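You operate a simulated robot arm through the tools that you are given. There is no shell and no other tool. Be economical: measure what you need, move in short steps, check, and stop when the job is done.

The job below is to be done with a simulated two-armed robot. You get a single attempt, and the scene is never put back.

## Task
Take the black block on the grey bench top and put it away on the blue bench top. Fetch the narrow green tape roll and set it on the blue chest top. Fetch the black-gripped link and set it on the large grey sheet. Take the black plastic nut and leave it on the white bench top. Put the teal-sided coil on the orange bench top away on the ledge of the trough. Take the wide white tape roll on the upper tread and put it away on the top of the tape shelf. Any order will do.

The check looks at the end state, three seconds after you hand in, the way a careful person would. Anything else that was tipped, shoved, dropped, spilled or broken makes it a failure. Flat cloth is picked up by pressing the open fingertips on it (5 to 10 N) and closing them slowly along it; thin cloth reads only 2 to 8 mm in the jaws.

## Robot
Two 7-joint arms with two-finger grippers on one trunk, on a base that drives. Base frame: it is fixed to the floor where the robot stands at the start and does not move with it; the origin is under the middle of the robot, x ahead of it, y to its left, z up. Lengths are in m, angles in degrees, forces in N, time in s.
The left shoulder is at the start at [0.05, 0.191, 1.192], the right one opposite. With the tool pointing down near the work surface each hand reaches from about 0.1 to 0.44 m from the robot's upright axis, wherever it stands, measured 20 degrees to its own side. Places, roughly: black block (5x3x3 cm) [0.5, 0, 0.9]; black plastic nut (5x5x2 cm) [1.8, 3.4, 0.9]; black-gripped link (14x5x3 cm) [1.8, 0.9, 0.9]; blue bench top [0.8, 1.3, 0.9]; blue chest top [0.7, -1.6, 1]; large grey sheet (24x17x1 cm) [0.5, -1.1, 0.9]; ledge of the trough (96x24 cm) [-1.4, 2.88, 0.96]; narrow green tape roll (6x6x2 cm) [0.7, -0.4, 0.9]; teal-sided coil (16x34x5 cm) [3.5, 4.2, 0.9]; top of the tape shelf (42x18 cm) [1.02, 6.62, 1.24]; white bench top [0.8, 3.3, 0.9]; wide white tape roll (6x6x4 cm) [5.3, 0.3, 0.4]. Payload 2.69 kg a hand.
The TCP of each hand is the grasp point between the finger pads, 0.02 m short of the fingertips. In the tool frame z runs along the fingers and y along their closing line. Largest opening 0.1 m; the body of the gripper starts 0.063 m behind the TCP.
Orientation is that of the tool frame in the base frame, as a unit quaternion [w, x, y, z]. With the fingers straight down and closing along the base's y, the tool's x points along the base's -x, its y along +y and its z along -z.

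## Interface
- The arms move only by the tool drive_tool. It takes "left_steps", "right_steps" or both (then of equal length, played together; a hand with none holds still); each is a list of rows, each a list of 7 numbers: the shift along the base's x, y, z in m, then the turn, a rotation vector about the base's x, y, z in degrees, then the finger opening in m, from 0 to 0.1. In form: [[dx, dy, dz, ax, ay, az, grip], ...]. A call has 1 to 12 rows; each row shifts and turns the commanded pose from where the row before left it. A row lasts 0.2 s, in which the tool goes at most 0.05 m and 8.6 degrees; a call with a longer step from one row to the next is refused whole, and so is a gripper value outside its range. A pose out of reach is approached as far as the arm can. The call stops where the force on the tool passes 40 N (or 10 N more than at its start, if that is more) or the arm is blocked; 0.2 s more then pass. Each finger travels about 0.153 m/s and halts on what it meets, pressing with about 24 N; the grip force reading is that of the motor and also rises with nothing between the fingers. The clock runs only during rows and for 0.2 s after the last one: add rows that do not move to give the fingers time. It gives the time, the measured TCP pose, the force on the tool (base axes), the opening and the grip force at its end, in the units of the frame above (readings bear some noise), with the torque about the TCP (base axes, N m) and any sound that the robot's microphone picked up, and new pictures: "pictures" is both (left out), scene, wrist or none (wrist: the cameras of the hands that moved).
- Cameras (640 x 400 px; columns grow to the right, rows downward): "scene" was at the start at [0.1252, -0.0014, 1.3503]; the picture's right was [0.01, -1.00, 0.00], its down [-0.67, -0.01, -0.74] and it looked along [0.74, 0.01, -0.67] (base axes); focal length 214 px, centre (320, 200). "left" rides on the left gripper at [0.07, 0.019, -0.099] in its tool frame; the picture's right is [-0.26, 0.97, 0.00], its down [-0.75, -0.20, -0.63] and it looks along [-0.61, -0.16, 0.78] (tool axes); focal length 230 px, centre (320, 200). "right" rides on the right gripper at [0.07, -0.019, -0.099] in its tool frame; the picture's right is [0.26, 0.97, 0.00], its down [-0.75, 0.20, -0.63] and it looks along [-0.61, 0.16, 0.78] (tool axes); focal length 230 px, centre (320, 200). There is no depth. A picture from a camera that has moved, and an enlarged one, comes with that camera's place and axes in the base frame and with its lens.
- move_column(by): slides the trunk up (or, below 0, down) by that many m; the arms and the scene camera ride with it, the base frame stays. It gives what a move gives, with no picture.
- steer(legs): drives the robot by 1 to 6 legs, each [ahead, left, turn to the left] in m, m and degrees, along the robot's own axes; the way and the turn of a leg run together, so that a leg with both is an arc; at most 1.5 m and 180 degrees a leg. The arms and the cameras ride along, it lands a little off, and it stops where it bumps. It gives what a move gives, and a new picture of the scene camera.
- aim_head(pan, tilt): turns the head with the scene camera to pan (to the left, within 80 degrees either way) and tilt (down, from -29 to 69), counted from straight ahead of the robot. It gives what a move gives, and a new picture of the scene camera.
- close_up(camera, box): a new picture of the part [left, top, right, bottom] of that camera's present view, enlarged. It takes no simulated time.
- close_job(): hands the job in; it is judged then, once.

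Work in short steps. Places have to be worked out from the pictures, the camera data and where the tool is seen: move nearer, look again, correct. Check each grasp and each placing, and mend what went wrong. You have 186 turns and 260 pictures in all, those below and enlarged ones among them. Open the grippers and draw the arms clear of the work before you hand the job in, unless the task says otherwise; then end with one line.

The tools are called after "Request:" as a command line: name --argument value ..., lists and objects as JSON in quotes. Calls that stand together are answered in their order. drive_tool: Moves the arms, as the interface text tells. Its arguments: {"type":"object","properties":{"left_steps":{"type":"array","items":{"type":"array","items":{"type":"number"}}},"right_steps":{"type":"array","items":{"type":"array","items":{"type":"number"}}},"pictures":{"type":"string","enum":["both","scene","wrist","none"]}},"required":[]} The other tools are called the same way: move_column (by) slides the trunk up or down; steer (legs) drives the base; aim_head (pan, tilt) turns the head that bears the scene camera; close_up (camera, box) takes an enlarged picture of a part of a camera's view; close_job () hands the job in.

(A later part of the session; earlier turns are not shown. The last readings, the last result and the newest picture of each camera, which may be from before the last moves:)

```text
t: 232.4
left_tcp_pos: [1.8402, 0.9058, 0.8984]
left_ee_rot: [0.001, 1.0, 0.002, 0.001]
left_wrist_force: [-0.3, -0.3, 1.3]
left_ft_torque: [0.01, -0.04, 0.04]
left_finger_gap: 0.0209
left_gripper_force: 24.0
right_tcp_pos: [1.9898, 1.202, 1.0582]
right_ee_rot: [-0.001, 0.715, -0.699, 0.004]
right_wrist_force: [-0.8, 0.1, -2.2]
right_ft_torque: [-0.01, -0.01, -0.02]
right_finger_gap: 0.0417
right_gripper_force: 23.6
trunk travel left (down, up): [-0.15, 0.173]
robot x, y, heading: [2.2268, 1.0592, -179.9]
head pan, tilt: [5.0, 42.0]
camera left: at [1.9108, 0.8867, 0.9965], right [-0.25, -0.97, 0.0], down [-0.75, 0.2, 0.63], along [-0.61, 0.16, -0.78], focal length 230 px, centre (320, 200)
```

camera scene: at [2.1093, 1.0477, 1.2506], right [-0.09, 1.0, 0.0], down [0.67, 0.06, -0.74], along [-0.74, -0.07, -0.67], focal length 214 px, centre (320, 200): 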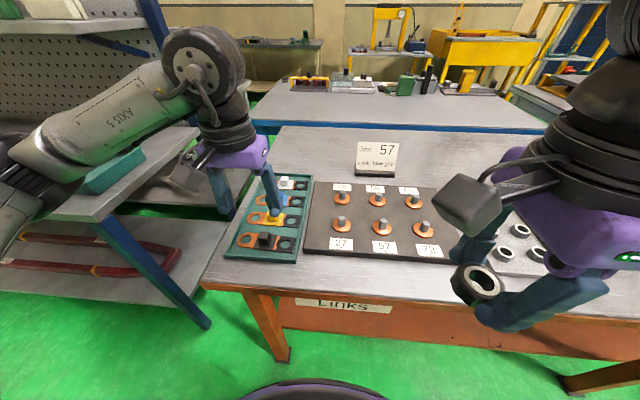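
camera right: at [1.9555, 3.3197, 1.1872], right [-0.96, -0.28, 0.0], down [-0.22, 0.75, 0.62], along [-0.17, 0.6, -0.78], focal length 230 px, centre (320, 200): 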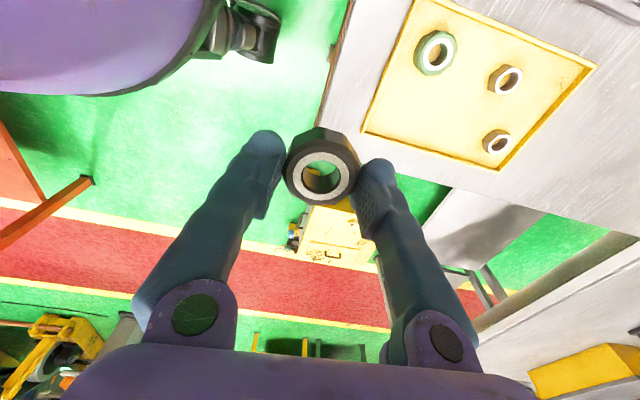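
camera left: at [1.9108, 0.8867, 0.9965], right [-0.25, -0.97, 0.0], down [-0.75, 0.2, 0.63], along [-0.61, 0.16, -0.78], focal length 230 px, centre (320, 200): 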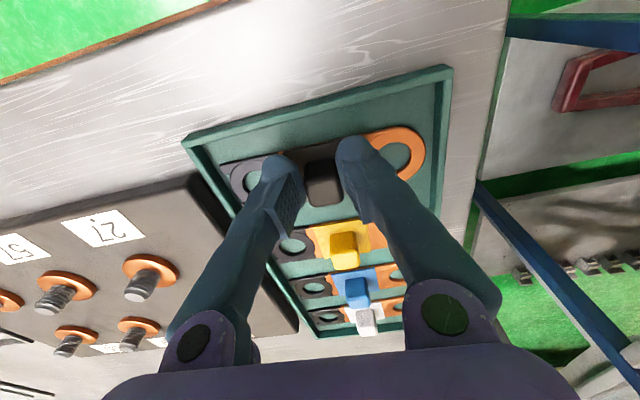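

The knob is gripped at 21 mm with 24 N. I lift gently and check that the link comes along.

Request:
drive_tool --left_steps '[[0, 0, 0.01, 0, 0, 0, 0.01], [0, 0, 0.02, 0, 0, 0, 0.01], [0, 0, 0.04, 0, 0, 0, 0.01], [0, 0, 0.045, 0, 0, 0, 0.01], [0.02, 0, 0.045, 0, 0, 0, 0.01], [0, 0, 0, 0, 0, 0, 0.01]]' --pictures "wrist"

```text
t: 233.8
left_tcp_pos: [1.861, 0.9059, 1.0585]
left_ee_rot: [0.0, 1.0, 0.003, 0.0]
left_wrist_force: [0.0, -0.6, -1.3]
left_ft_torque: [-0.04, -0.01, 0.05]
left_finger_gap: 0.0209
left_gripper_force: 23.9
right_tcp_pos: [1.99, 1.2012, 1.0578]
right_ee_rot: [0.0, 0.714, -0.7, 0.004]
right_wrist_force: [0.2, 0.4, 0.3]
right_ft_torque: [-0.01, 0.02, -0.03]
right_finger_gap: 0.0418
right_gripper_force: 23.7
trunk travel left (down, up): [-0.15, 0.173]
robot x, y, heading: [2.2306, 1.0586, -180.1]
head pan, tilt: [5.0, 42.0]
camera left: at [1.9315, 0.8865, 1.157], right [-0.25, -0.97, 0.0], down [-0.75, 0.2, 0.63], along [-0.61, 0.16, -0.78], focal length 230 px, centre (320, 200)
```

left: 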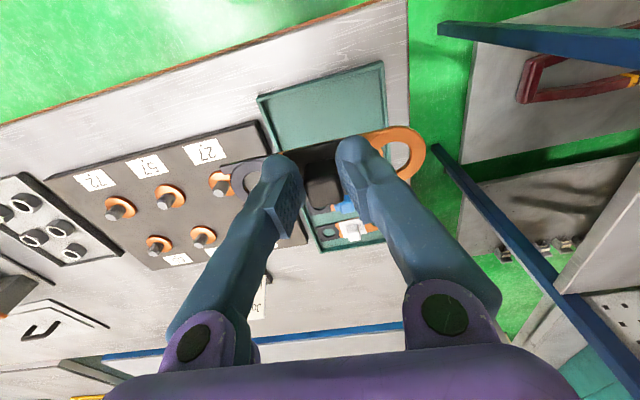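

The link is held and its neighbours lie undisturbed. I retract, raise the trunk, and drive back the way I came to the walkway.

Request:
drive_tool --left_steps '[[0.04, 0.01, 0.03, 0, 0, 0, 0.01], [0.04, 0.01, 0, 0, 0, 0, 0.01], [0.03, 0, 0, 0, 0, 0, 0.01]]' --pictures "none"

Request:
move_column --by 0.1

Request:
steer --legs '[[-0.28, 0, 0], [0, -1.4, 0], [0, -1.4, 0], [0, -1.4, 0]]'

```text
refused: row 1 steps farther than a row can; nothing moved
```

```text
t: 235.2
left_tcp_pos: [1.862, 0.9062, 1.1595]
left_ee_rot: [0.002, 1.0, 0.003, -0.001]
left_wrist_force: [-0.3, 0.1, -1.9]
left_ft_torque: [0.01, -0.04, 0.02]
left_finger_gap: 0.0211
left_gripper_force: 23.8
right_tcp_pos: [1.99, 1.2026, 1.1563]
right_ee_rot: [0.0, 0.714, -0.7, 0.003]
right_wrist_force: [-0.9, -0.4, -0.1]
right_ft_torque: [-0.01, -0.03, -0.03]
right_finger_gap: 0.0418
right_gripper_force: 24.4
trunk travel left (down, up): [-0.25, 0.073]
robot x, y, heading: [2.2325, 1.0568, -180.0]
head pan, tilt: [5.0, 42.0]
```

```text
t: 273.5
left_tcp_pos: [2.0958, 5.1302, 1.1589]
left_ee_rot: [0.001, 1.0, 0.004, 0.0]
left_wrist_force: [0.0, 0.3, -0.7]
left_ft_torque: [0.01, -0.02, 0.0]
left_finger_gap: 0.0211
left_gripper_force: 23.6
right_tcp_pos: [2.2228, 5.4283, 1.1589]
right_ee_rot: [-0.001, 0.715, -0.699, 0.004]
right_wrist_force: [0.1, 0.9, -0.1]
right_ft_torque: [0.01, 0.01, 0.01]
right_finger_gap: 0.0412
right_gripper_force: 24.2
trunk travel left (down, up): [-0.25, 0.073]
robot x, y, heading: [2.4671, 5.2857, -179.8]
head pan, tilt: [5.0, 42.0]
camera scene: at [2.3432, 5.2736, 1.3506], right [-0.09, 1.0, 0.0], down [0.67, 0.06, -0.74], along [-0.74, -0.07, -0.67], focal length 214 px, centre (320, 200)
```

scene: 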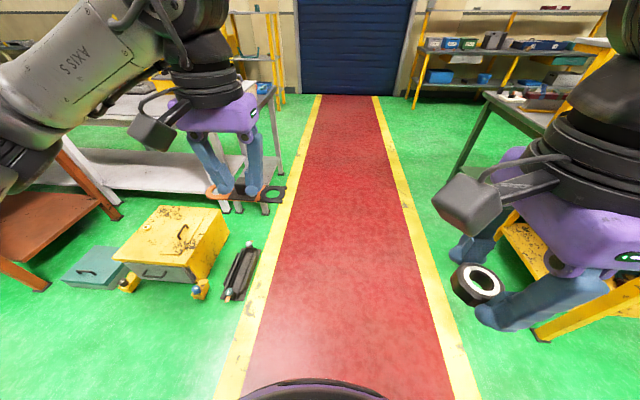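

Both parts are still held. I drive down the walkway to the front side, turn to face the benches, and slide to the white bench.

Request:
steer --legs '[[1.3, 0, 0], [1.3, 0, 0], [0, 0, 179.8], [0, -1.4, 0]]'

Request:
aim_head --pan -20 --tilt 35

```text
t: 305.5
left_tcp_pos: [0.2185, 4.0006, 1.16]
left_ee_rot: [0.001, 0.012, 1.0, 0.001]
left_wrist_force: [-0.1, 0.6, -1.2]
left_ft_torque: [-0.01, 0.02, -0.05]
left_finger_gap: 0.021
left_gripper_force: 23.6
right_tcp_pos: [0.0822, 3.7086, 1.1572]
right_ee_rot: [-0.003, 0.711, 0.704, 0.0]
right_wrist_force: [-0.2, -0.2, -0.3]
right_ft_torque: [0.0, -0.01, 0.02]
right_finger_gap: 0.0415
right_gripper_force: 24.3
trunk travel left (down, up): [-0.25, 0.073]
robot x, y, heading: [-0.1535, 3.862, -1.6]
head pan, tilt: [5.0, 42.0]
camera scene: at [-0.0296, 3.8608, 1.3506], right [0.06, -1.0, 0.0], down [-0.67, -0.04, -0.74], along [0.74, 0.04, -0.67], focal length 214 px, centre (320, 200)
```

scene: 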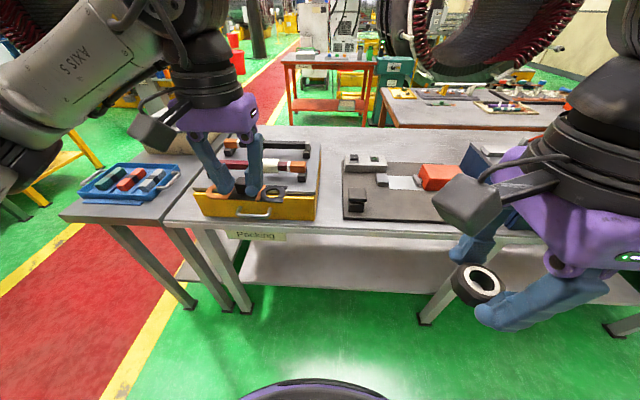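

```text
t: 306.4
left_tcp_pos: [0.2192, 4.0005, 1.1583]
left_ee_rot: [0.0, 0.013, 1.0, 0.0]
left_wrist_force: [-0.1, -1.1, -0.1]
left_ft_torque: [-0.03, 0.03, 0.0]
left_finger_gap: 0.0211
left_gripper_force: 24.7
right_tcp_pos: [0.0815, 3.7082, 1.1578]
right_ee_rot: [-0.004, 0.71, 0.704, -0.001]
right_wrist_force: [0.3, 0.7, -0.1]
right_ft_torque: [-0.01, 0.0, 0.02]
right_finger_gap: 0.0413
right_gripper_force: 24.1
trunk travel left (down, up): [-0.25, 0.073]
robot x, y, heading: [-0.1519, 3.8589, -1.4]
head pan, tilt: [-20.0, 35.0]
camera scene: at [-0.0311, 3.8236, 1.3611], right [-0.37, -0.93, 0.0], down [-0.53, 0.21, -0.82], along [0.76, -0.3, -0.57], focal length 214 px, centre (320, 200)
```

scene: 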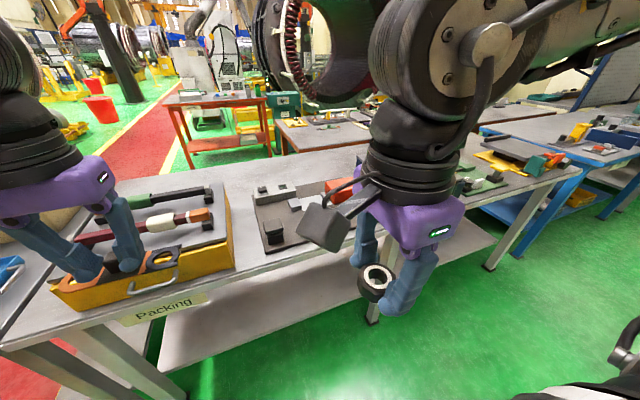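

I need a free patch on the white bench. I slide 0.6 m further right and look down at its middle part.

Request:
steer --legs '[[0, -0.62, 1.5]]'

Request:
aim_head --pan 5 --tilt 35

```text
t: 312.1
left_tcp_pos: [0.2067, 3.4094, 1.1593]
left_ee_rot: [0.0, -0.001, 1.0, 0.001]
left_wrist_force: [-0.1, 0.2, -1.2]
left_ft_torque: [-0.02, 0.06, 0.02]
left_finger_gap: 0.0211
left_gripper_force: 24.0
right_tcp_pos: [0.0764, 3.1126, 1.1572]
right_ee_rot: [-0.003, 0.7, 0.714, 0.0]
right_wrist_force: [0.0, 0.0, -0.3]
right_ft_torque: [-0.02, -0.01, -0.02]
right_finger_gap: 0.0409
right_gripper_force: 23.7
trunk travel left (down, up): [-0.25, 0.073]
robot x, y, heading: [-0.1654, 3.2551, -0.3]
head pan, tilt: [-20.0, 35.0]
camera scene: at [-0.0398, 3.2248, 1.3611], right [-0.34, -0.94, 0.0], down [-0.54, 0.2, -0.82], along [0.77, -0.28, -0.57], focal length 214 px, centre (320, 200)
```

scene: 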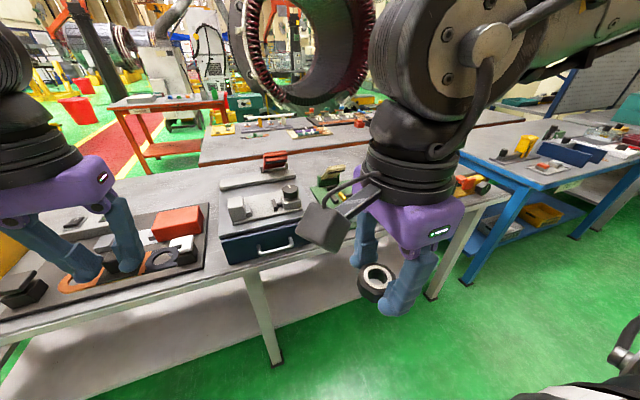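

```text
t: 313.0
left_tcp_pos: [0.206, 3.4076, 1.1574]
left_ee_rot: [0.0, 0.0, 1.0, 0.001]
left_wrist_force: [0.0, 0.6, -1.5]
left_ft_torque: [-0.04, -0.01, 0.02]
left_finger_gap: 0.0208
left_gripper_force: 24.1
right_tcp_pos: [0.0763, 3.1132, 1.1575]
right_ee_rot: [-0.004, 0.701, 0.714, 0.0]
right_wrist_force: [0.5, 0.1, 0.2]
right_ft_torque: [-0.02, 0.0, 0.01]
right_finger_gap: 0.0413
right_gripper_force: 24.2
trunk travel left (down, up): [-0.25, 0.073]
robot x, y, heading: [-0.1626, 3.2566, 0.0]
head pan, tilt: [5.0, 35.0]
camera scene: at [-0.0347, 3.2626, 1.3611], right [0.08, -1.0, 0.0], down [-0.57, -0.05, -0.82], along [0.82, 0.07, -0.57], focal length 214 px, centre (320, 200)
```

scene: 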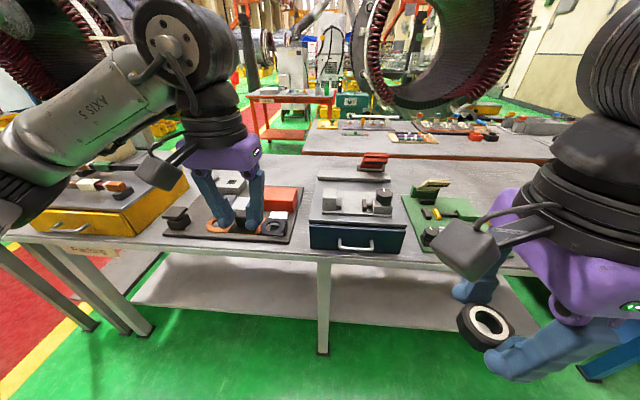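

This part is full. Earlier views showed bare surface near the bench's right end, at y≈2.2–2.3, so I move there and look.

Request:
steer --legs '[[0, -0.75, 0]]'

Request:
aim_head --pan -5 --tilt 42

```text
t: 319.9
left_tcp_pos: [0.2013, 2.6673, 1.1591]
left_ee_rot: [0.0, 0.004, 1.0, 0.001]
left_wrist_force: [0.2, 0.2, -0.8]
left_ft_torque: [0.01, 0.02, 0.02]
left_finger_gap: 0.0206
left_gripper_force: 24.5
right_tcp_pos: [0.0692, 2.373, 1.1579]
right_ee_rot: [-0.003, 0.705, 0.71, 0.0]
right_wrist_force: [0.5, 0.0, 0.0]
right_ft_torque: [-0.01, 0.02, 0.01]
right_finger_gap: 0.0413
right_gripper_force: 24.2
trunk travel left (down, up): [-0.25, 0.073]
robot x, y, heading: [-0.1705, 2.5176, -0.8]
head pan, tilt: [5.0, 35.0]
camera scene: at [-0.0403, 2.5242, 1.3611], right [0.07, -1.0, 0.0], down [-0.57, -0.04, -0.82], along [0.82, 0.06, -0.57], focal length 214 px, centre (320, 200)
```

scene: 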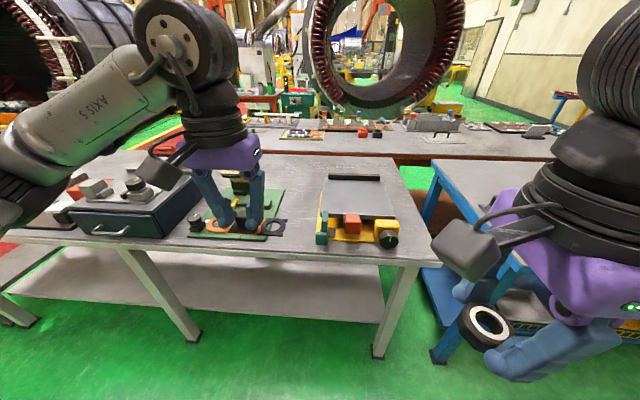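

```text
t: 320.6
left_tcp_pos: [0.2018, 2.6673, 1.1593]
left_ee_rot: [0.0, 0.005, 1.0, 0.002]
left_wrist_force: [-0.6, 0.0, -1.6]
left_ft_torque: [0.01, 0.01, 0.01]
left_finger_gap: 0.021
left_gripper_force: 23.7
right_tcp_pos: [0.0697, 2.3741, 1.1572]
right_ee_rot: [-0.003, 0.705, 0.709, 0.001]
right_wrist_force: [0.3, 0.4, -0.4]
right_ft_torque: [0.01, 0.0, -0.01]
right_finger_gap: 0.0414
right_gripper_force: 24.0
trunk travel left (down, up): [-0.25, 0.073]
robot x, y, heading: [-0.1706, 2.5222, -0.9]
head pan, tilt: [-5.0, 42.0]
camera scene: at [-0.0449, 2.5094, 1.3506], right [-0.1, -1.0, 0.0], down [-0.67, 0.07, -0.74], along [0.74, -0.07, -0.67], focal length 214 px, centre (320, 200)
```

scene: 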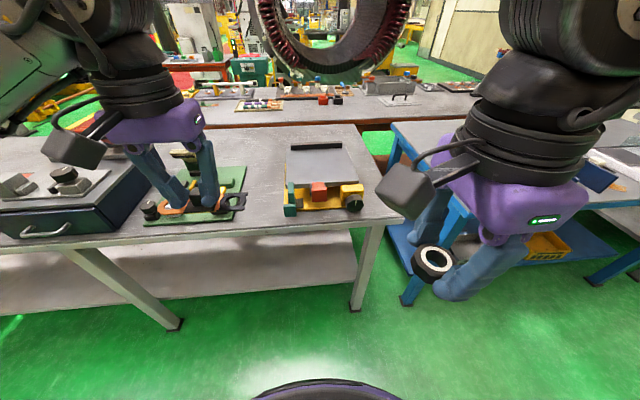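

There is a clear gap about 13 cm wide between the green tray and the yellow frame, centred near (0.51, 2.645). I pull the link hand back and drive so the right hand comes over that gap.

Request:
drive_tool --left_steps '[[-0.04, 0, 0, 0, 0, 0, 0.01], [-0.04, 0, 0, 0, 0, 0, 0.01], [-0.04, 0, 0, 0, 0, 0, 0.01]]' --pictures "none"

Request:
steer --legs '[[0, 0.265, 0.9], [0.28, 0, 0]]'

```text
t: 321.4
left_tcp_pos: [0.0802, 2.667, 1.1576]
left_ee_rot: [0.0, 0.003, 1.0, 0.001]
left_wrist_force: [-0.8, 0.6, -1.1]
left_ft_torque: [-0.02, -0.01, 0.0]
left_finger_gap: 0.0207
left_gripper_force: 24.4
right_tcp_pos: [0.0692, 2.373, 1.1588]
right_ee_rot: [-0.003, 0.705, 0.709, 0.001]
right_wrist_force: [0.3, 0.2, -1.5]
right_ft_torque: [-0.02, -0.01, 0.03]
right_finger_gap: 0.0412
right_gripper_force: 23.9
trunk travel left (down, up): [-0.25, 0.073]
robot x, y, heading: [-0.1736, 2.5195, -1.1]
head pan, tilt: [-5.0, 42.0]
```

```text
t: 325.9
left_tcp_pos: [0.3677, 2.9378, 1.1593]
left_ee_rot: [0.0, -0.002, 1.0, 0.001]
left_wrist_force: [0.5, 0.1, -0.8]
left_ft_torque: [0.0, 0.03, -0.02]
left_finger_gap: 0.0211
left_gripper_force: 23.7
right_tcp_pos: [0.3587, 2.6443, 1.1579]
right_ee_rot: [-0.003, 0.7, 0.714, 0.0]
right_wrist_force: [0.1, 0.1, -0.4]
right_ft_torque: [-0.02, 0.01, -0.01]
right_finger_gap: 0.0412
right_gripper_force: 23.4
trunk travel left (down, up): [-0.25, 0.073]
robot x, y, heading: [0.1181, 2.7892, 0.2]
head pan, tilt: [-5.0, 42.0]
camera scene: at [0.2425, 2.7791, 1.3505], right [-0.09, -1.0, 0.0], down [-0.67, 0.06, -0.74], along [0.74, -0.06, -0.67], focal length 214 px, centre (320, 200)
```

scene: 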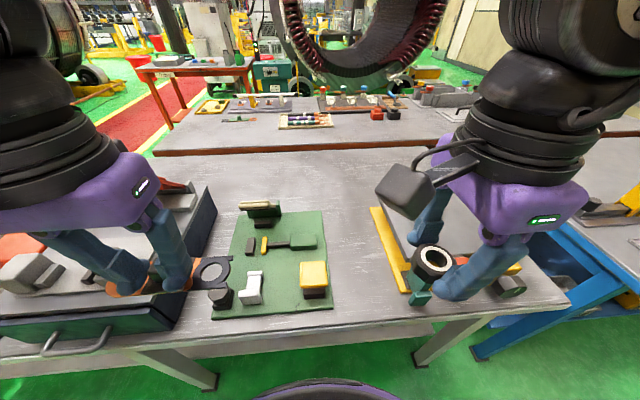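

The gap here spans about 17 cm, centred at (0.53, 2.652). I lower the trunk 0.1 m, move the nut over (0.515, 2.652) and descend to 0.93.

Request:
move_column --by -0.1

Request:
drive_tool --right_steps '[[0.045, 0.003, 0, 0, 0, 0, 0.03], [0.045, 0.003, -0.01, 0, 0, 0, 0.03], [0.04, 0.002, -0.025, 0, 0, 0, 0.03], [0.026, 0, -0.035, 0, 0, 0, 0.03], [0, 0, -0.045, 0, 0, 0, 0.03], [0, 0, -0.01, 0, 0, 0, 0.03], [0, 0, 0, 0, 0, 0, 0.03]]' --pictures "both"

```text
t: 327.3
left_tcp_pos: [0.367, 2.9383, 1.058]
left_ee_rot: [0.0, -0.003, 1.0, 0.0]
left_wrist_force: [0.2, -0.7, -0.1]
left_ft_torque: [0.01, -0.02, 0.01]
left_finger_gap: 0.0209
left_gripper_force: 24.0
right_tcp_pos: [0.3575, 2.6438, 1.057]
right_ee_rot: [-0.003, 0.699, 0.715, 0.001]
right_wrist_force: [-1.4, 0.1, -0.7]
right_ft_torque: [0.02, 0.02, -0.01]
right_finger_gap: 0.0412
right_gripper_force: 24.6
trunk travel left (down, up): [-0.15, 0.173]
robot x, y, heading: [0.1166, 2.7867, 0.1]
head pan, tilt: [-5.0, 42.0]
```

```text
t: 328.9
left_tcp_pos: [0.3667, 2.9389, 1.0591]
left_ee_rot: [0.0, -0.003, 1.0, 0.001]
left_wrist_force: [-0.7, 0.7, -0.9]
left_ft_torque: [-0.01, 0.02, 0.02]
left_finger_gap: 0.0211
left_gripper_force: 24.2
right_tcp_pos: [0.5147, 2.6515, 0.93]
right_ee_rot: [-0.003, 0.7, 0.714, 0.0]
right_wrist_force: [-0.5, 0.5, -0.2]
right_ft_torque: [0.0, 0.01, -0.02]
right_finger_gap: 0.0413
right_gripper_force: 23.8
trunk travel left (down, up): [-0.15, 0.173]
robot x, y, heading: [0.1179, 2.7898, -0.1]
head pan, tilt: [-5.0, 42.0]
camera scene: at [0.242, 2.7791, 1.2506], right [-0.09, -1.0, 0.0], down [-0.67, 0.06, -0.74], along [0.74, -0.06, -0.67], focal length 214 px, centre (320, 200)
camera right: at [0.4956, 2.7212, 1.0311], right [0.96, 0.28, 0.0], down [0.22, -0.75, 0.62], along [0.17, -0.6, -0.78], focal length 230 px, centre (320, 200)
```

scene: 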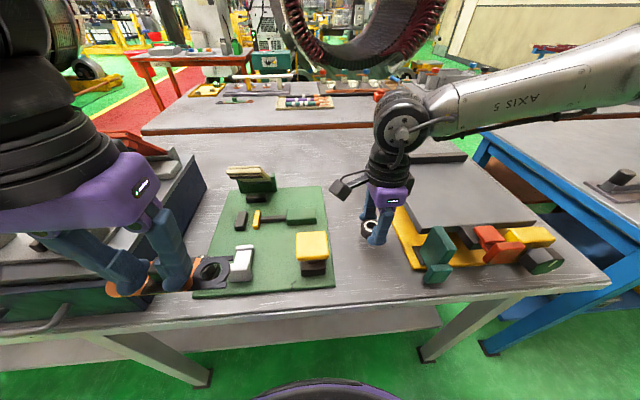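
right: 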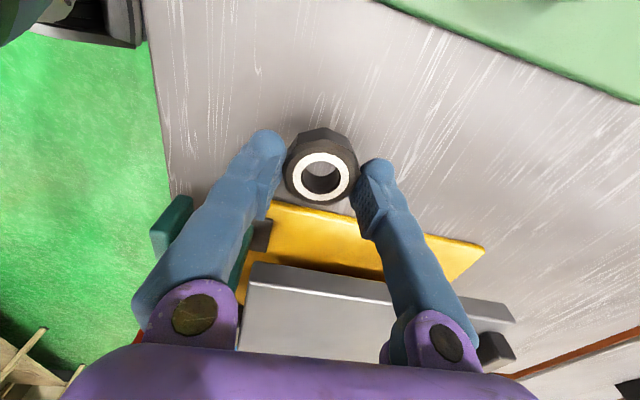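

The spot is clear. I lower 3.6 cm, then creep to contact.

Request:
drive_tool --right_steps '[[0, 0, -0.025, 0, 0, 0, 0.03], [0, 0, -0.01, 0, 0, 0, 0.03], [0, 0, -0.004, 0, 0, 0, 0.03], [0, 0, 0, 0, 0, 0, 0.03]]' --pictures "none"

```text
t: 329.9
left_tcp_pos: [0.3664, 2.9378, 1.059]
left_ee_rot: [0.0, -0.003, 1.0, 0.001]
left_wrist_force: [0.1, 0.0, -1.7]
left_ft_torque: [-0.03, 0.01, 0.01]
left_finger_gap: 0.021
left_gripper_force: 23.9
right_tcp_pos: [0.5137, 2.6519, 0.893]
right_ee_rot: [-0.002, 0.7, 0.714, 0.0]
right_wrist_force: [0.0, 0.4, -1.1]
right_ft_torque: [0.01, 0.0, 0.0]
right_finger_gap: 0.0412
right_gripper_force: 23.3
trunk travel left (down, up): [-0.15, 0.173]
robot x, y, heading: [0.1176, 2.7873, 0.0]
head pan, tilt: [-5.0, 42.0]
```

No contact yet; I creep down in 2 mm rows.

Request:
drive_tool --right_steps '[[0, 0, -0.002, 0, 0, 0, 0.03], [0, 0, -0.002, 0, 0, 0, 0.03], [0, 0, -0.002, 0, 0, 0, 0.03], [0, 0, 0, 0, 0, 0, 0.03]]' --pictures "none"

```text
t: 330.9
left_tcp_pos: [0.3664, 2.9396, 1.0577]
left_ee_rot: [0.0, -0.003, 1.0, 0.001]
left_wrist_force: [-0.1, 0.6, -0.7]
left_ft_torque: [0.0, -0.02, -0.03]
left_finger_gap: 0.0206
left_gripper_force: 24.1
right_tcp_pos: [0.5151, 2.6519, 0.8877]
right_ee_rot: [-0.002, 0.699, 0.715, 0.0]
right_wrist_force: [-0.3, -0.5, -0.2]
right_ft_torque: [0.02, 0.03, 0.01]
right_finger_gap: 0.0416
right_gripper_force: 24.0
trunk travel left (down, up): [-0.15, 0.173]
robot x, y, heading: [0.1137, 2.791, 0.2]
head pan, tilt: [-5.0, 42.0]
```

Request:
drive_tool --right_steps '[[0, 0, -0.002, 0, 0, 0, 0.03], [0, 0, -0.002, 0, 0, 0, 0.03], [0, 0, -0.002, 0, 0, 0, 0.03], [0, 0, 0, 0, 0, 0, 0.03]]' --pictures "wrist"

```text
t: 331.9
left_tcp_pos: [0.3668, 2.9391, 1.0595]
left_ee_rot: [0.002, -0.003, 1.0, 0.001]
left_wrist_force: [0.2, -0.2, -1.2]
left_ft_torque: [-0.04, -0.02, 0.02]
left_finger_gap: 0.0209
left_gripper_force: 24.2
right_tcp_pos: [0.5149, 2.6519, 0.8827]
right_ee_rot: [-0.003, 0.7, 0.714, 0.002]
right_wrist_force: [1.2, -0.3, 19.6]
right_ft_torque: [0.07, -0.03, 0.01]
right_finger_gap: 0.0415
right_gripper_force: 23.8
trunk travel left (down, up): [-0.15, 0.173]
robot x, y, heading: [0.1193, 2.7881, 0.2]
head pan, tilt: [-5.0, 42.0]
camera right: at [0.4949, 2.7223, 0.983], right [0.96, 0.28, 0.0], down [0.22, -0.75, 0.62], along [0.17, -0.6, -0.78], focal length 230 px, centre (320, 200)
```

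right: 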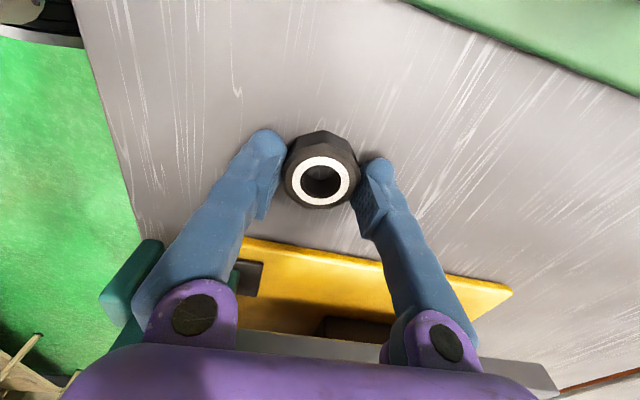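

Contact at 20 N, the nut standing flat. I ease up slightly, open and rise.

Request:
drive_tool --right_steps '[[0, 0, 0.002, 0, 0, 0, 0.05], [0, 0, 0, 0, 0, 0, 0.07], [0, 0, 0, 0, 0, 0, 0.07], [0, 0, 0.03, 0, 0, 0, 0.07], [0, 0, 0.045, 0, 0, 0, 0.07], [-0.02, 0, 0.04, 0, 0, 0, 0.07], [-0.04, 0, 0.02, 0, 0, 0, 0.07], [-0.04, 0, 0, 0, 0, 0, 0.07], [-0.04, 0, 0, 0, 0, 0, 0.07]]' --pictures "both"

```text
t: 333.9
left_tcp_pos: [0.3652, 2.9387, 1.0582]
left_ee_rot: [0.001, -0.003, 1.0, 0.001]
left_wrist_force: [-1.0, 0.0, -1.5]
left_ft_torque: [-0.01, -0.04, -0.01]
left_finger_gap: 0.0207
left_gripper_force: 23.9
right_tcp_pos: [0.374, 2.6539, 1.0187]
right_ee_rot: [-0.003, 0.7, 0.714, 0.001]
right_wrist_force: [-0.8, 0.1, -0.2]
right_ft_torque: [0.01, -0.01, 0.0]
right_finger_gap: 0.0699
right_gripper_force: 0.0
trunk travel left (down, up): [-0.15, 0.173]
robot x, y, heading: [0.1159, 2.7883, 0.1]
head pan, tilt: [-5.0, 42.0]
camera scene: at [0.2413, 2.7792, 1.2507], right [-0.09, -1.0, 0.0], down [-0.67, 0.06, -0.74], along [0.74, -0.06, -0.67], focal length 214 px, centre (320, 200)
camera right: at [0.3557, 2.7241, 1.1188], right [0.96, 0.28, 0.0], down [0.22, -0.75, 0.62], along [0.17, -0.6, -0.78], focal length 230 px, centre (320, 200)
```

scene: 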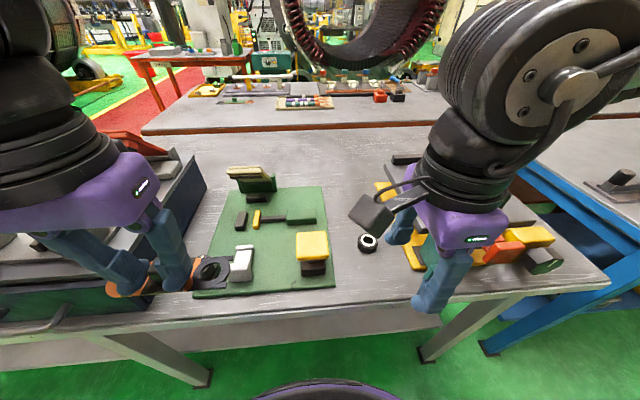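
right: 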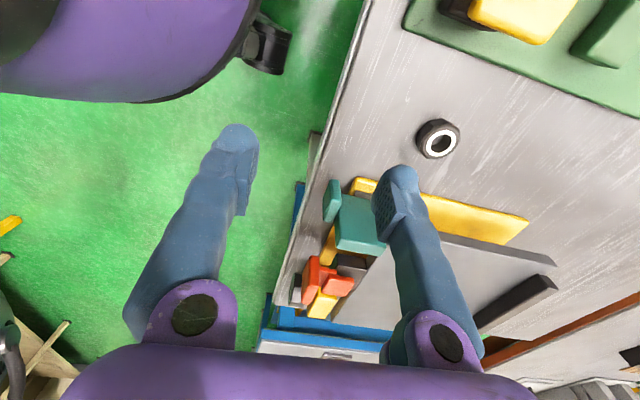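

The nut is on the white bench. I raise the trunk, back off, and drive right 4.05 m to the grey sheet with the link.

Request:
move_column --by 0.1

Request:
aim_head --pan 5 --tilt 48

Request:
steer --legs '[[-0.25, 0, 0], [0, -1.4, 0], [0, -1.4, 0.4], [0, -1.24, 0]]'

```text
t: 335.2
left_tcp_pos: [0.3677, 2.9378, 1.1575]
left_ee_rot: [0.0, -0.003, 1.0, 0.001]
left_wrist_force: [0.2, -0.1, -1.0]
left_ft_torque: [0.03, 0.02, -0.01]
left_finger_gap: 0.0209
left_gripper_force: 24.0
right_tcp_pos: [0.3751, 2.6549, 1.1189]
right_ee_rot: [-0.004, 0.699, 0.715, 0.0]
right_wrist_force: [0.6, 0.7, 0.3]
right_ft_torque: [0.0, -0.02, -0.02]
right_finger_gap: 0.0701
right_gripper_force: 0.0
trunk travel left (down, up): [-0.25, 0.073]
robot x, y, heading: [0.1162, 2.7895, 0.3]
head pan, tilt: [-5.0, 42.0]
```

```text
t: 335.9
left_tcp_pos: [0.3671, 2.9391, 1.1572]
left_ee_rot: [0.0, -0.002, 1.0, 0.001]
left_wrist_force: [-0.1, 0.1, -0.9]
left_ft_torque: [0.0, 0.03, 0.03]
left_finger_gap: 0.0207
left_gripper_force: 23.9
right_tcp_pos: [0.3763, 2.6547, 1.1191]
right_ee_rot: [-0.003, 0.699, 0.715, 0.001]
right_wrist_force: [0.4, -0.1, 0.1]
right_ft_torque: [-0.03, 0.01, 0.0]
right_finger_gap: 0.0701
right_gripper_force: 0.0
trunk travel left (down, up): [-0.25, 0.073]
robot x, y, heading: [0.118, 2.792, -0.1]
head pan, tilt: [5.0, 48.0]
camera scene: at [0.2371, 2.7932, 1.3421], right [0.09, -1.0, 0.0], down [-0.74, -0.07, -0.67], along [0.67, 0.06, -0.74], focal length 214 px, centre (320, 200)
```

scene: 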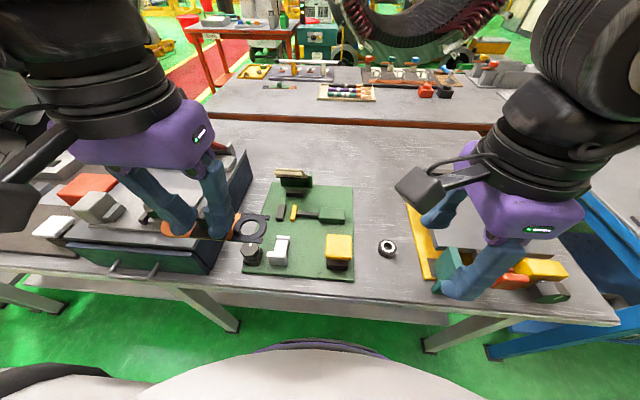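

```text
t: 372.4
left_tcp_pos: [0.1548, -1.0827, 1.1583]
left_ee_rot: [-0.001, -0.006, 1.0, 0.001]
left_wrist_force: [-0.5, -0.6, -0.4]
left_ft_torque: [0.04, 0.01, 0.06]
left_finger_gap: 0.0208
left_gripper_force: 23.8
right_tcp_pos: [0.1666, -1.3678, 1.118]
right_ee_rot: [-0.003, 0.697, 0.717, 0.001]
right_wrist_force: [-0.2, -0.4, 0.1]
right_ft_torque: [0.02, 0.01, -0.01]
right_finger_gap: 0.0701
right_gripper_force: 0.1
trunk travel left (down, up): [-0.25, 0.073]
robot x, y, heading: [-0.096, -1.2333, 0.4]
head pan, tilt: [5.0, 48.0]
camera scene: at [0.0269, -1.2298, 1.3421], right [0.09, -1.0, 0.0], down [-0.74, -0.07, -0.67], along [0.67, 0.06, -0.74], focal length 214 px, centre (320, 200)
```

scene: 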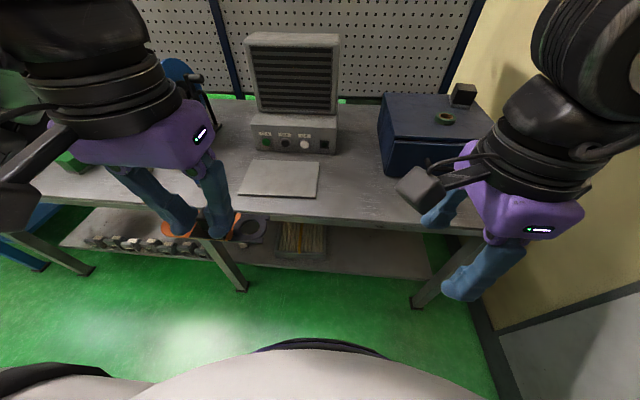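

The sheet's centre is at about (0.538, -1.058), 24 cm along y. I drive up 0.22 m, lower the trunk, and bring the link over it.

Request:
steer --legs '[[0.225, 0.02, -0.4]]'

Request:
move_column --by -0.08

Request:
drive_tool --left_steps '[[0.045, 0, 0, 0, 0, 0, 0.01], [0.045, 0, -0.02, 0, 0, 0, 0.01], [0.04, 0, -0.03, 0, 0, 0, 0.01], [0.02, 0, -0.04, 0, 0, 0, 0.01], [0, 0, -0.03, 0, 0, 0, 0.01], [0, 0, 0, 0, 0, 0, 0.01]]' --pictures "both"

```text
t: 374.1
left_tcp_pos: [0.382, -1.0657, 1.1588]
left_ee_rot: [0.0, 0.0, 1.0, 0.001]
left_wrist_force: [0.0, 0.3, -0.3]
left_ft_torque: [0.0, 0.04, -0.01]
left_finger_gap: 0.021
left_gripper_force: 23.7
right_tcp_pos: [0.391, -1.3486, 1.1183]
right_ee_rot: [-0.003, 0.7, 0.714, 0.0]
right_wrist_force: [-0.4, 0.1, 0.0]
right_ft_torque: [-0.04, 0.02, -0.02]
right_finger_gap: 0.07
right_gripper_force: 0.0
trunk travel left (down, up): [-0.25, 0.073]
robot x, y, heading: [0.1304, -1.2163, -0.3]
head pan, tilt: [5.0, 48.0]
camera scene: at [0.2524, -1.2104, 1.342], right [0.09, -1.0, 0.0], down [-0.74, -0.06, -0.67], along [0.67, 0.06, -0.74], focal length 214 px, centre (320, 200)
```

scene: 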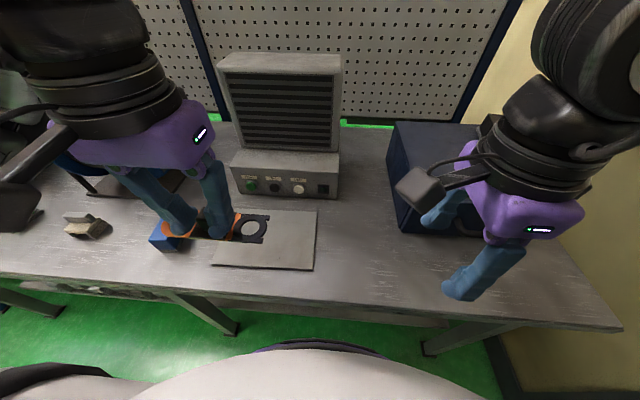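

```text
t: 375.3
left_tcp_pos: [0.3817, -1.0659, 1.0775]
left_ee_rot: [0.0, -0.001, 1.0, 0.001]
left_wrist_force: [-0.3, 0.3, -1.2]
left_ft_torque: [0.03, 0.0, -0.02]
left_finger_gap: 0.0208
left_gripper_force: 24.3
right_tcp_pos: [0.3895, -1.3499, 1.0391]
right_ee_rot: [-0.004, 0.7, 0.714, 0.001]
right_wrist_force: [-0.2, -0.4, 0.8]
right_ft_torque: [0.02, -0.01, 0.02]
right_finger_gap: 0.0701
right_gripper_force: 0.2
trunk travel left (down, up): [-0.17, 0.153]
robot x, y, heading: [0.131, -1.216, 0.2]
head pan, tilt: [5.0, 48.0]
```

```text
t: 376.7
left_tcp_pos: [0.5313, -1.0647, 0.9581]
left_ee_rot: [0.0, -0.001, 1.0, 0.001]
left_wrist_force: [0.1, -0.6, 0.2]
left_ft_torque: [0.01, 0.03, -0.01]
left_finger_gap: 0.021
left_gripper_force: 23.4
right_tcp_pos: [0.3903, -1.3495, 1.0393]
right_ee_rot: [-0.004, 0.701, 0.713, 0.0]
right_wrist_force: [0.1, 0.2, 0.1]
right_ft_torque: [0.02, 0.01, -0.01]
right_finger_gap: 0.0701
right_gripper_force: 0.1
trunk travel left (down, up): [-0.17, 0.153]
robot x, y, heading: [0.1291, -1.2113, 0.0]
head pan, tilt: [5.0, 48.0]
camera scene: at [0.2517, -1.2105, 1.2621], right [0.09, -1.0, 0.0], down [-0.74, -0.06, -0.67], along [0.67, 0.06, -0.74], focal length 214 px, centre (320, 200)
camera left: at [0.4628, -1.048, 1.0562], right [0.26, 0.97, 0.0], down [0.75, -0.2, 0.63], along [0.61, -0.16, -0.78], focal length 230 px, centre (320, 200)
```

scene: 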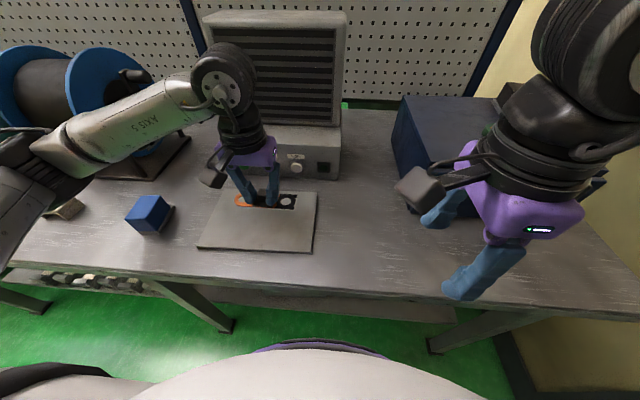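
left: 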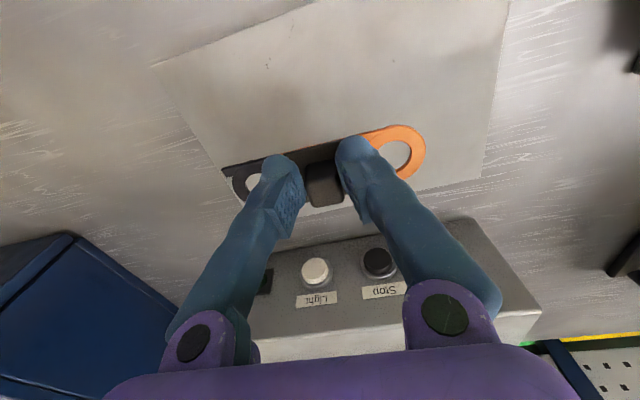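

The link hangs over the middle of the sheet. I lower to 0.912 and then creep.

Request:
drive_tool --left_steps '[[0, 0.003, -0.03, 0, 0, 0, 0.01], [0, 0, -0.015, 0, 0, 0, 0.01], [0, 0, -0.003, 0, 0, 0, 0.01], [0, 0, -0.002, 0, 0, 0, 0.01], [0, 0, 0, 0, 0, 0, 0.01]]' --pictures "none"

```text
t: 377.9
left_tcp_pos: [0.5297, -1.0621, 0.9094]
left_ee_rot: [0.001, -0.002, 1.0, 0.0]
left_wrist_force: [-1.2, -0.5, -1.2]
left_ft_torque: [-0.02, 0.02, -0.01]
left_finger_gap: 0.0207
left_gripper_force: 23.9
right_tcp_pos: [0.3904, -1.3486, 1.0387]
right_ee_rot: [-0.002, 0.7, 0.714, 0.001]
right_wrist_force: [0.2, -0.4, 0.5]
right_ft_torque: [0.01, 0.02, -0.01]
right_finger_gap: 0.07
right_gripper_force: 0.1
trunk travel left (down, up): [-0.17, 0.153]
robot x, y, heading: [0.133, -1.2138, -0.3]
head pan, tilt: [5.0, 48.0]
```

Request:
drive_tool --left_steps '[[0, 0, -0.002, 0, 0, 0, 0.01], [0, 0, -0.002, 0, 0, 0, 0.01], [0, 0, -0.002, 0, 0, 0, 0.01], [0, 0, 0, 0, 0, 0, 0.01]]' --pictures "none"

```text
t: 378.9
left_tcp_pos: [0.5305, -1.0623, 0.9043]
left_ee_rot: [0.002, -0.002, 1.0, -0.001]
left_wrist_force: [0.8, 3.5, 18.2]
left_ft_torque: [0.03, -0.23, 0.02]
left_finger_gap: 0.0208
left_gripper_force: 23.9
right_tcp_pos: [0.3891, -1.3492, 1.0412]
right_ee_rot: [-0.003, 0.701, 0.714, 0.001]
right_wrist_force: [-1.0, 0.0, 0.3]
right_ft_torque: [0.0, 0.02, 0.01]
right_finger_gap: 0.0699
right_gripper_force: 0.0
trunk travel left (down, up): [-0.17, 0.153]
robot x, y, heading: [0.1334, -1.2181, 0.0]
head pan, tilt: [5.0, 48.0]
```

Contact at 18 N on the sheet. I ease up 1.5 mm, open and rise.

Request:
drive_tool --left_steps '[[0, 0, 0.0015, 0, 0, 0, 0.03], [0, 0, 0, 0, 0, 0, 0.05], [0, 0, 0, 0, 0, 0, 0.05], [0, 0, 0.03, 0, 0, 0, 0.05], [0, 0, 0.045, 0, 0, 0, 0.05], [-0.02, 0, 0.045, 0, 0, 0, 0.05], [-0.04, 0, 0.02, 0, 0, 0, 0.05], [-0.04, 0, 0, 0, 0, 0, 0.05], [-0.04, 0, 0, 0, 0, 0, 0.05]]' --pictures "both"

```text
t: 380.9
left_tcp_pos: [0.3903, -1.0618, 1.0428]
left_ee_rot: [0.001, -0.002, 1.0, 0.001]
left_wrist_force: [0.9, -0.1, 0.4]
left_ft_torque: [0.02, 0.01, -0.01]
left_finger_gap: 0.0499
left_gripper_force: 0.0
right_tcp_pos: [0.3901, -1.3491, 1.0373]
right_ee_rot: [-0.004, 0.7, 0.714, 0.001]
right_wrist_force: [0.7, 0.9, -0.1]
right_ft_torque: [0.04, 0.0, -0.02]
right_finger_gap: 0.0705
right_gripper_force: 0.0
trunk travel left (down, up): [-0.17, 0.153]
robot x, y, heading: [0.1317, -1.2149, -0.1]
head pan, tilt: [5.0, 48.0]
camera scene: at [0.2513, -1.2105, 1.2621], right [0.09, -1.0, 0.0], down [-0.74, -0.06, -0.67], along [0.67, 0.06, -0.74], focal length 214 px, centre (320, 200)
camera left: at [0.3217, -1.044, 1.1409], right [0.26, 0.97, 0.0], down [0.75, -0.2, 0.63], along [0.61, -0.16, -0.78], focal length 230 px, centre (320, 200)
```

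scene: 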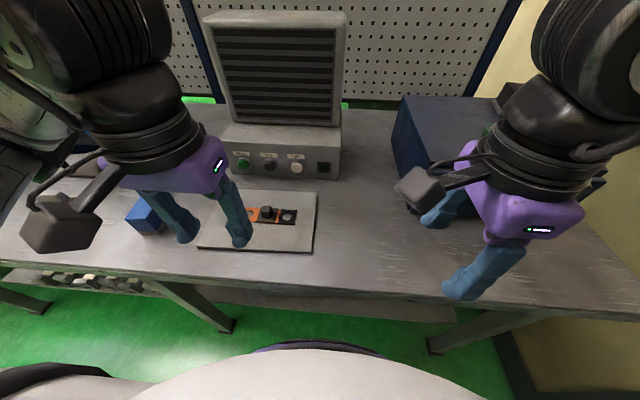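
left: 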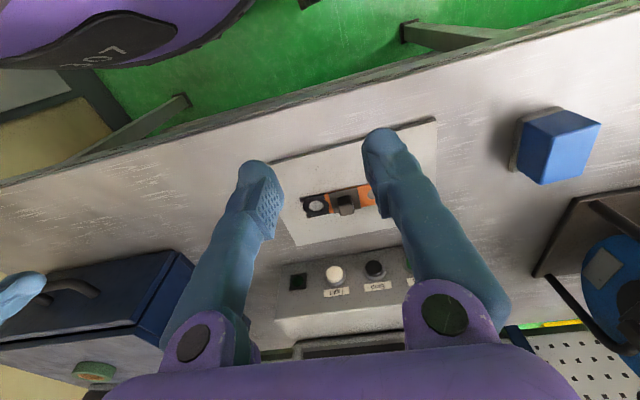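

The link rests on the sheet, so four jobs are done. I turn the right gripper back to straight, raise the trunk, and drive round to the back area for the wide white tape roll and the coil.

Request:
drive_tool --right_steps '[[0, 0, 0, 0, 0, 8.2, 0.085], [0, 0, 0, 0, 0, 8.2, 0.085], [0, 0, 0, 0, 0, 8.2, 0.085], [0, 0, 0, 0, 0, 8.2, 0.085], [0, 0, 0, 0, 0, 8.2, 0.085], [0, 0, 0, 0, 0, 8.2, 0.085], [0, 0, 0, 0, 0, 8.2, 0.085], [0, 0, 0, 0, 0, 8.2, 0.085], [0, 0, 0, 0, 0, 8.2, 0.085], [0, 0, 0, 0, 0, 8.2, 0.085], [0, 0, 0, 0, 0, 8, 0.085]]' --pictures "none"

Request:
move_column --by 0.08

Request:
steer --legs '[[-0.25, 0, 0], [0, 1.4, 0], [0, 1.4, 0], [0, 1.4, 0], [0, 1.4, 0], [0, 0.9, 0]]'

```text
t: 383.3
left_tcp_pos: [0.3917, -1.0616, 1.0424]
left_ee_rot: [-0.001, -0.001, 1.0, 0.001]
left_wrist_force: [-0.2, -0.3, 0.0]
left_ft_torque: [-0.05, 0.0, -0.02]
left_finger_gap: 0.05
left_gripper_force: 0.0
right_tcp_pos: [0.3891, -1.3505, 1.0381]
right_ee_rot: [-0.003, -0.01, 1.0, -0.002]
right_wrist_force: [1.1, -0.5, -1.6]
right_ft_torque: [0.03, 0.0, 0.0]
right_finger_gap: 0.0847
right_gripper_force: 0.1
trunk travel left (down, up): [-0.17, 0.153]
robot x, y, heading: [0.1319, -1.2116, 0.2]
head pan, tilt: [5.0, 48.0]
```

```text
t: 384.5
left_tcp_pos: [0.3904, -1.0607, 1.1221]
left_ee_rot: [0.0, -0.001, 1.0, 0.001]
left_wrist_force: [0.4, 0.2, -0.4]
left_ft_torque: [0.01, 0.03, 0.04]
left_finger_gap: 0.05
left_gripper_force: 0.1
right_tcp_pos: [0.3897, -1.3497, 1.1183]
right_ee_rot: [-0.002, -0.01, 1.0, -0.002]
right_wrist_force: [0.3, 0.6, 0.8]
right_ft_torque: [0.0, -0.01, -0.01]
right_finger_gap: 0.0849
right_gripper_force: 0.1
trunk travel left (down, up): [-0.25, 0.073]
robot x, y, heading: [0.134, -1.2132, -0.4]
head pan, tilt: [5.0, 48.0]
```

```text
t: 442.9
left_tcp_pos: [0.0596, 5.5034, 1.1212]
left_ee_rot: [0.0, -0.009, 1.0, 0.0]
left_wrist_force: [0.8, 0.5, 0.2]
left_ft_torque: [0.02, 0.03, 0.02]
left_finger_gap: 0.0501
left_gripper_force: 0.1
right_tcp_pos: [0.0624, 5.2164, 1.1192]
right_ee_rot: [-0.002, -0.017, 1.0, -0.002]
right_wrist_force: [0.0, -0.1, 0.0]
right_ft_torque: [0.0, 0.03, 0.0]
right_finger_gap: 0.085
right_gripper_force: 0.0
trunk travel left (down, up): [-0.25, 0.073]
robot x, y, heading: [-0.1981, 5.3453, 0.6]
head pan, tilt: [5.0, 48.0]
camera scene: at [-0.0775, 5.3525, 1.3421], right [0.1, -0.99, 0.0], down [-0.74, -0.07, -0.67], along [0.67, 0.07, -0.74], focal length 214 px, centre (320, 200)
```

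scene: 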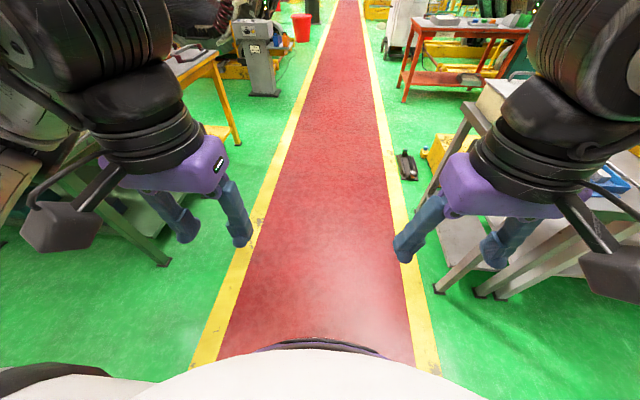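

The walkway is clear. I drive 2.65 m ahead and then right down the lane behind the benches to y≈1.1.

Request:
steer --legs '[[1.35, 0, -0.6], [1.3, 0, 0], [0, -1.4, 0], [0, -1.4, 0], [0, -1.4, 0]]'

Request:
aim_head --pan -20 --tilt 20

```text
t: 491.9
left_tcp_pos: [2.7551, 1.3698, 1.1229]
left_ee_rot: [0.0, 0.012, 1.0, 0.001]
left_wrist_force: [0.3, -0.7, 0.7]
left_ft_torque: [0.0, 0.01, 0.07]
left_finger_gap: 0.0498
left_gripper_force: 0.0
right_tcp_pos: [2.7475, 1.0814, 1.1192]
right_ee_rot: [-0.003, 0.004, 1.0, -0.002]
right_wrist_force: [0.0, -0.3, 0.4]
right_ft_torque: [0.04, 0.02, -0.02]
right_finger_gap: 0.0851
right_gripper_force: 0.3
trunk travel left (down, up): [-0.25, 0.073]
robot x, y, heading: [2.4949, 1.2239, -1.3]
head pan, tilt: [5.0, 48.0]
camera scene: at [2.6115, 1.2251, 1.3421], right [0.06, -1.0, 0.0], down [-0.74, -0.04, -0.67], along [0.67, 0.04, -0.74], focal length 214 px, centre (320, 200)
```

scene: 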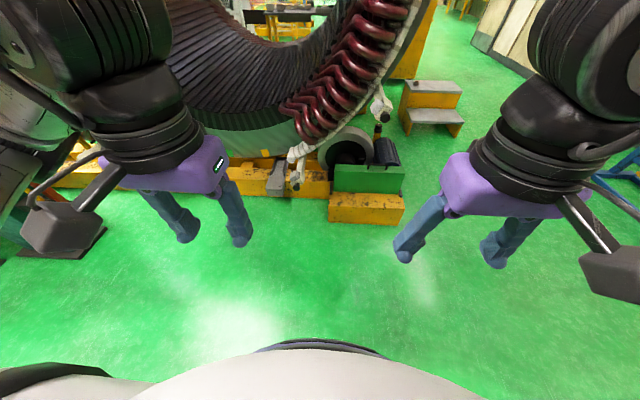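

```text
t: 492.9
left_tcp_pos: [2.7543, 1.3704, 1.1218]
left_ee_rot: [0.001, 0.012, 1.0, 0.001]
left_wrist_force: [-0.9, -0.2, 0.3]
left_ft_torque: [0.02, 0.02, 0.0]
left_finger_gap: 0.0501
left_gripper_force: 0.0
right_tcp_pos: [2.747, 1.083, 1.1186]
right_ee_rot: [-0.003, 0.004, 1.0, -0.001]
right_wrist_force: [0.2, -0.1, 0.2]
right_ft_torque: [-0.01, 0.0, 0.04]
right_finger_gap: 0.085
right_gripper_force: 0.1
trunk travel left (down, up): [-0.25, 0.073]
robot x, y, heading: [2.4929, 1.2247, -1.8]
head pan, tilt: [-20.0, 20.0]
camera scene: at [2.6195, 1.1863, 1.3849], right [-0.37, -0.93, 0.0], down [-0.32, 0.13, -0.94], along [0.87, -0.34, -0.34], focal length 214 px, centre (320, 200)
```

scene: 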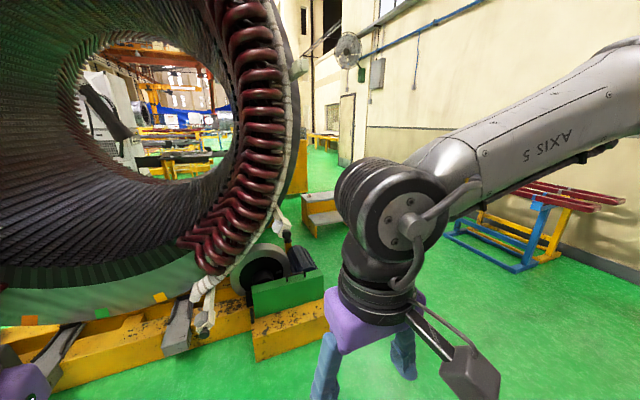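

The yellow two-step stand is at about x 4.9–5.4, y -0.3–0.3. I drive right to y≈-0.1, clear of the stator support, go 1.4 m ahead, and look again.

Request:
steer --legs '[[0, -1.35, 1.5], [1.3, 0, 0]]'

Request:
aim_head --pan 8 --tilt 30

```text
t: 511.2
left_tcp_pos: [4.0392, 0.0007, 1.1233]
left_ee_rot: [0.001, 0.005, 1.0, 0.001]
left_wrist_force: [-0.7, 0.5, -0.6]
left_ft_torque: [-0.02, -0.01, -0.04]
left_finger_gap: 0.0501
left_gripper_force: 0.2
right_tcp_pos: [4.0343, -0.2874, 1.1189]
right_ee_rot: [-0.003, -0.004, 1.0, -0.002]
right_wrist_force: [0.4, -1.0, -0.1]
right_ft_torque: [-0.02, -0.01, -0.01]
right_finger_gap: 0.085
right_gripper_force: 0.1
trunk travel left (down, up): [-0.25, 0.073]
robot x, y, heading: [3.777, -0.1501, -0.6]
head pan, tilt: [-20.0, 20.0]
camera scene: at [3.9059, -0.1856, 1.3849], right [-0.35, -0.94, 0.0], down [-0.32, 0.12, -0.94], along [0.88, -0.33, -0.34], focal length 214 px, centre (320, 200)
```

scene: 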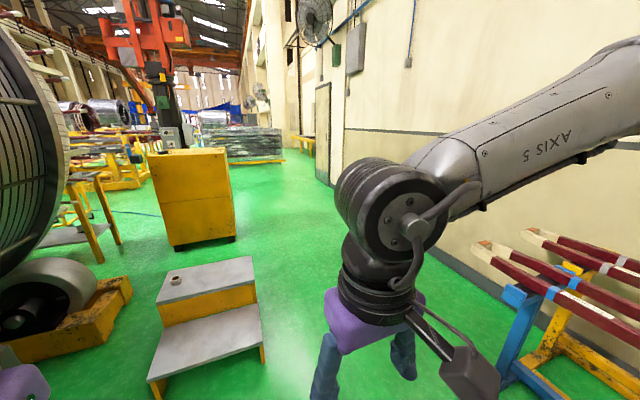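

```text
t: 512.1
left_tcp_pos: [4.0389, -0.0, 1.1225]
left_ee_rot: [0.0, 0.005, 1.0, 0.001]
left_wrist_force: [-0.3, -0.8, -0.6]
left_ft_torque: [0.0, -0.01, -0.01]
left_finger_gap: 0.0498
left_gripper_force: 0.1
right_tcp_pos: [4.0346, -0.2867, 1.119]
right_ee_rot: [-0.003, -0.004, 1.0, -0.001]
right_wrist_force: [0.2, -0.3, -0.1]
right_ft_torque: [-0.02, 0.01, 0.02]
right_finger_gap: 0.085
right_gripper_force: 0.0
trunk travel left (down, up): [-0.25, 0.073]
robot x, y, heading: [3.7753, -0.1488, -0.6]
head pan, tilt: [8.0, 30.0]
camera scene: at [3.9084, -0.1413, 1.3689], right [0.12, -0.99, 0.0], down [-0.5, -0.06, -0.87], along [0.86, 0.11, -0.5], focal length 214 px, centre (320, 200)
```

scene: 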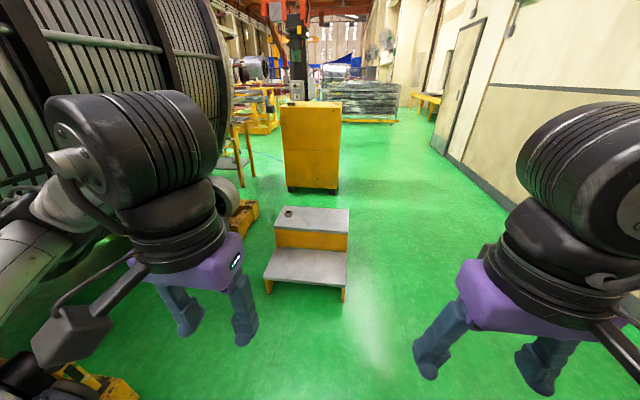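

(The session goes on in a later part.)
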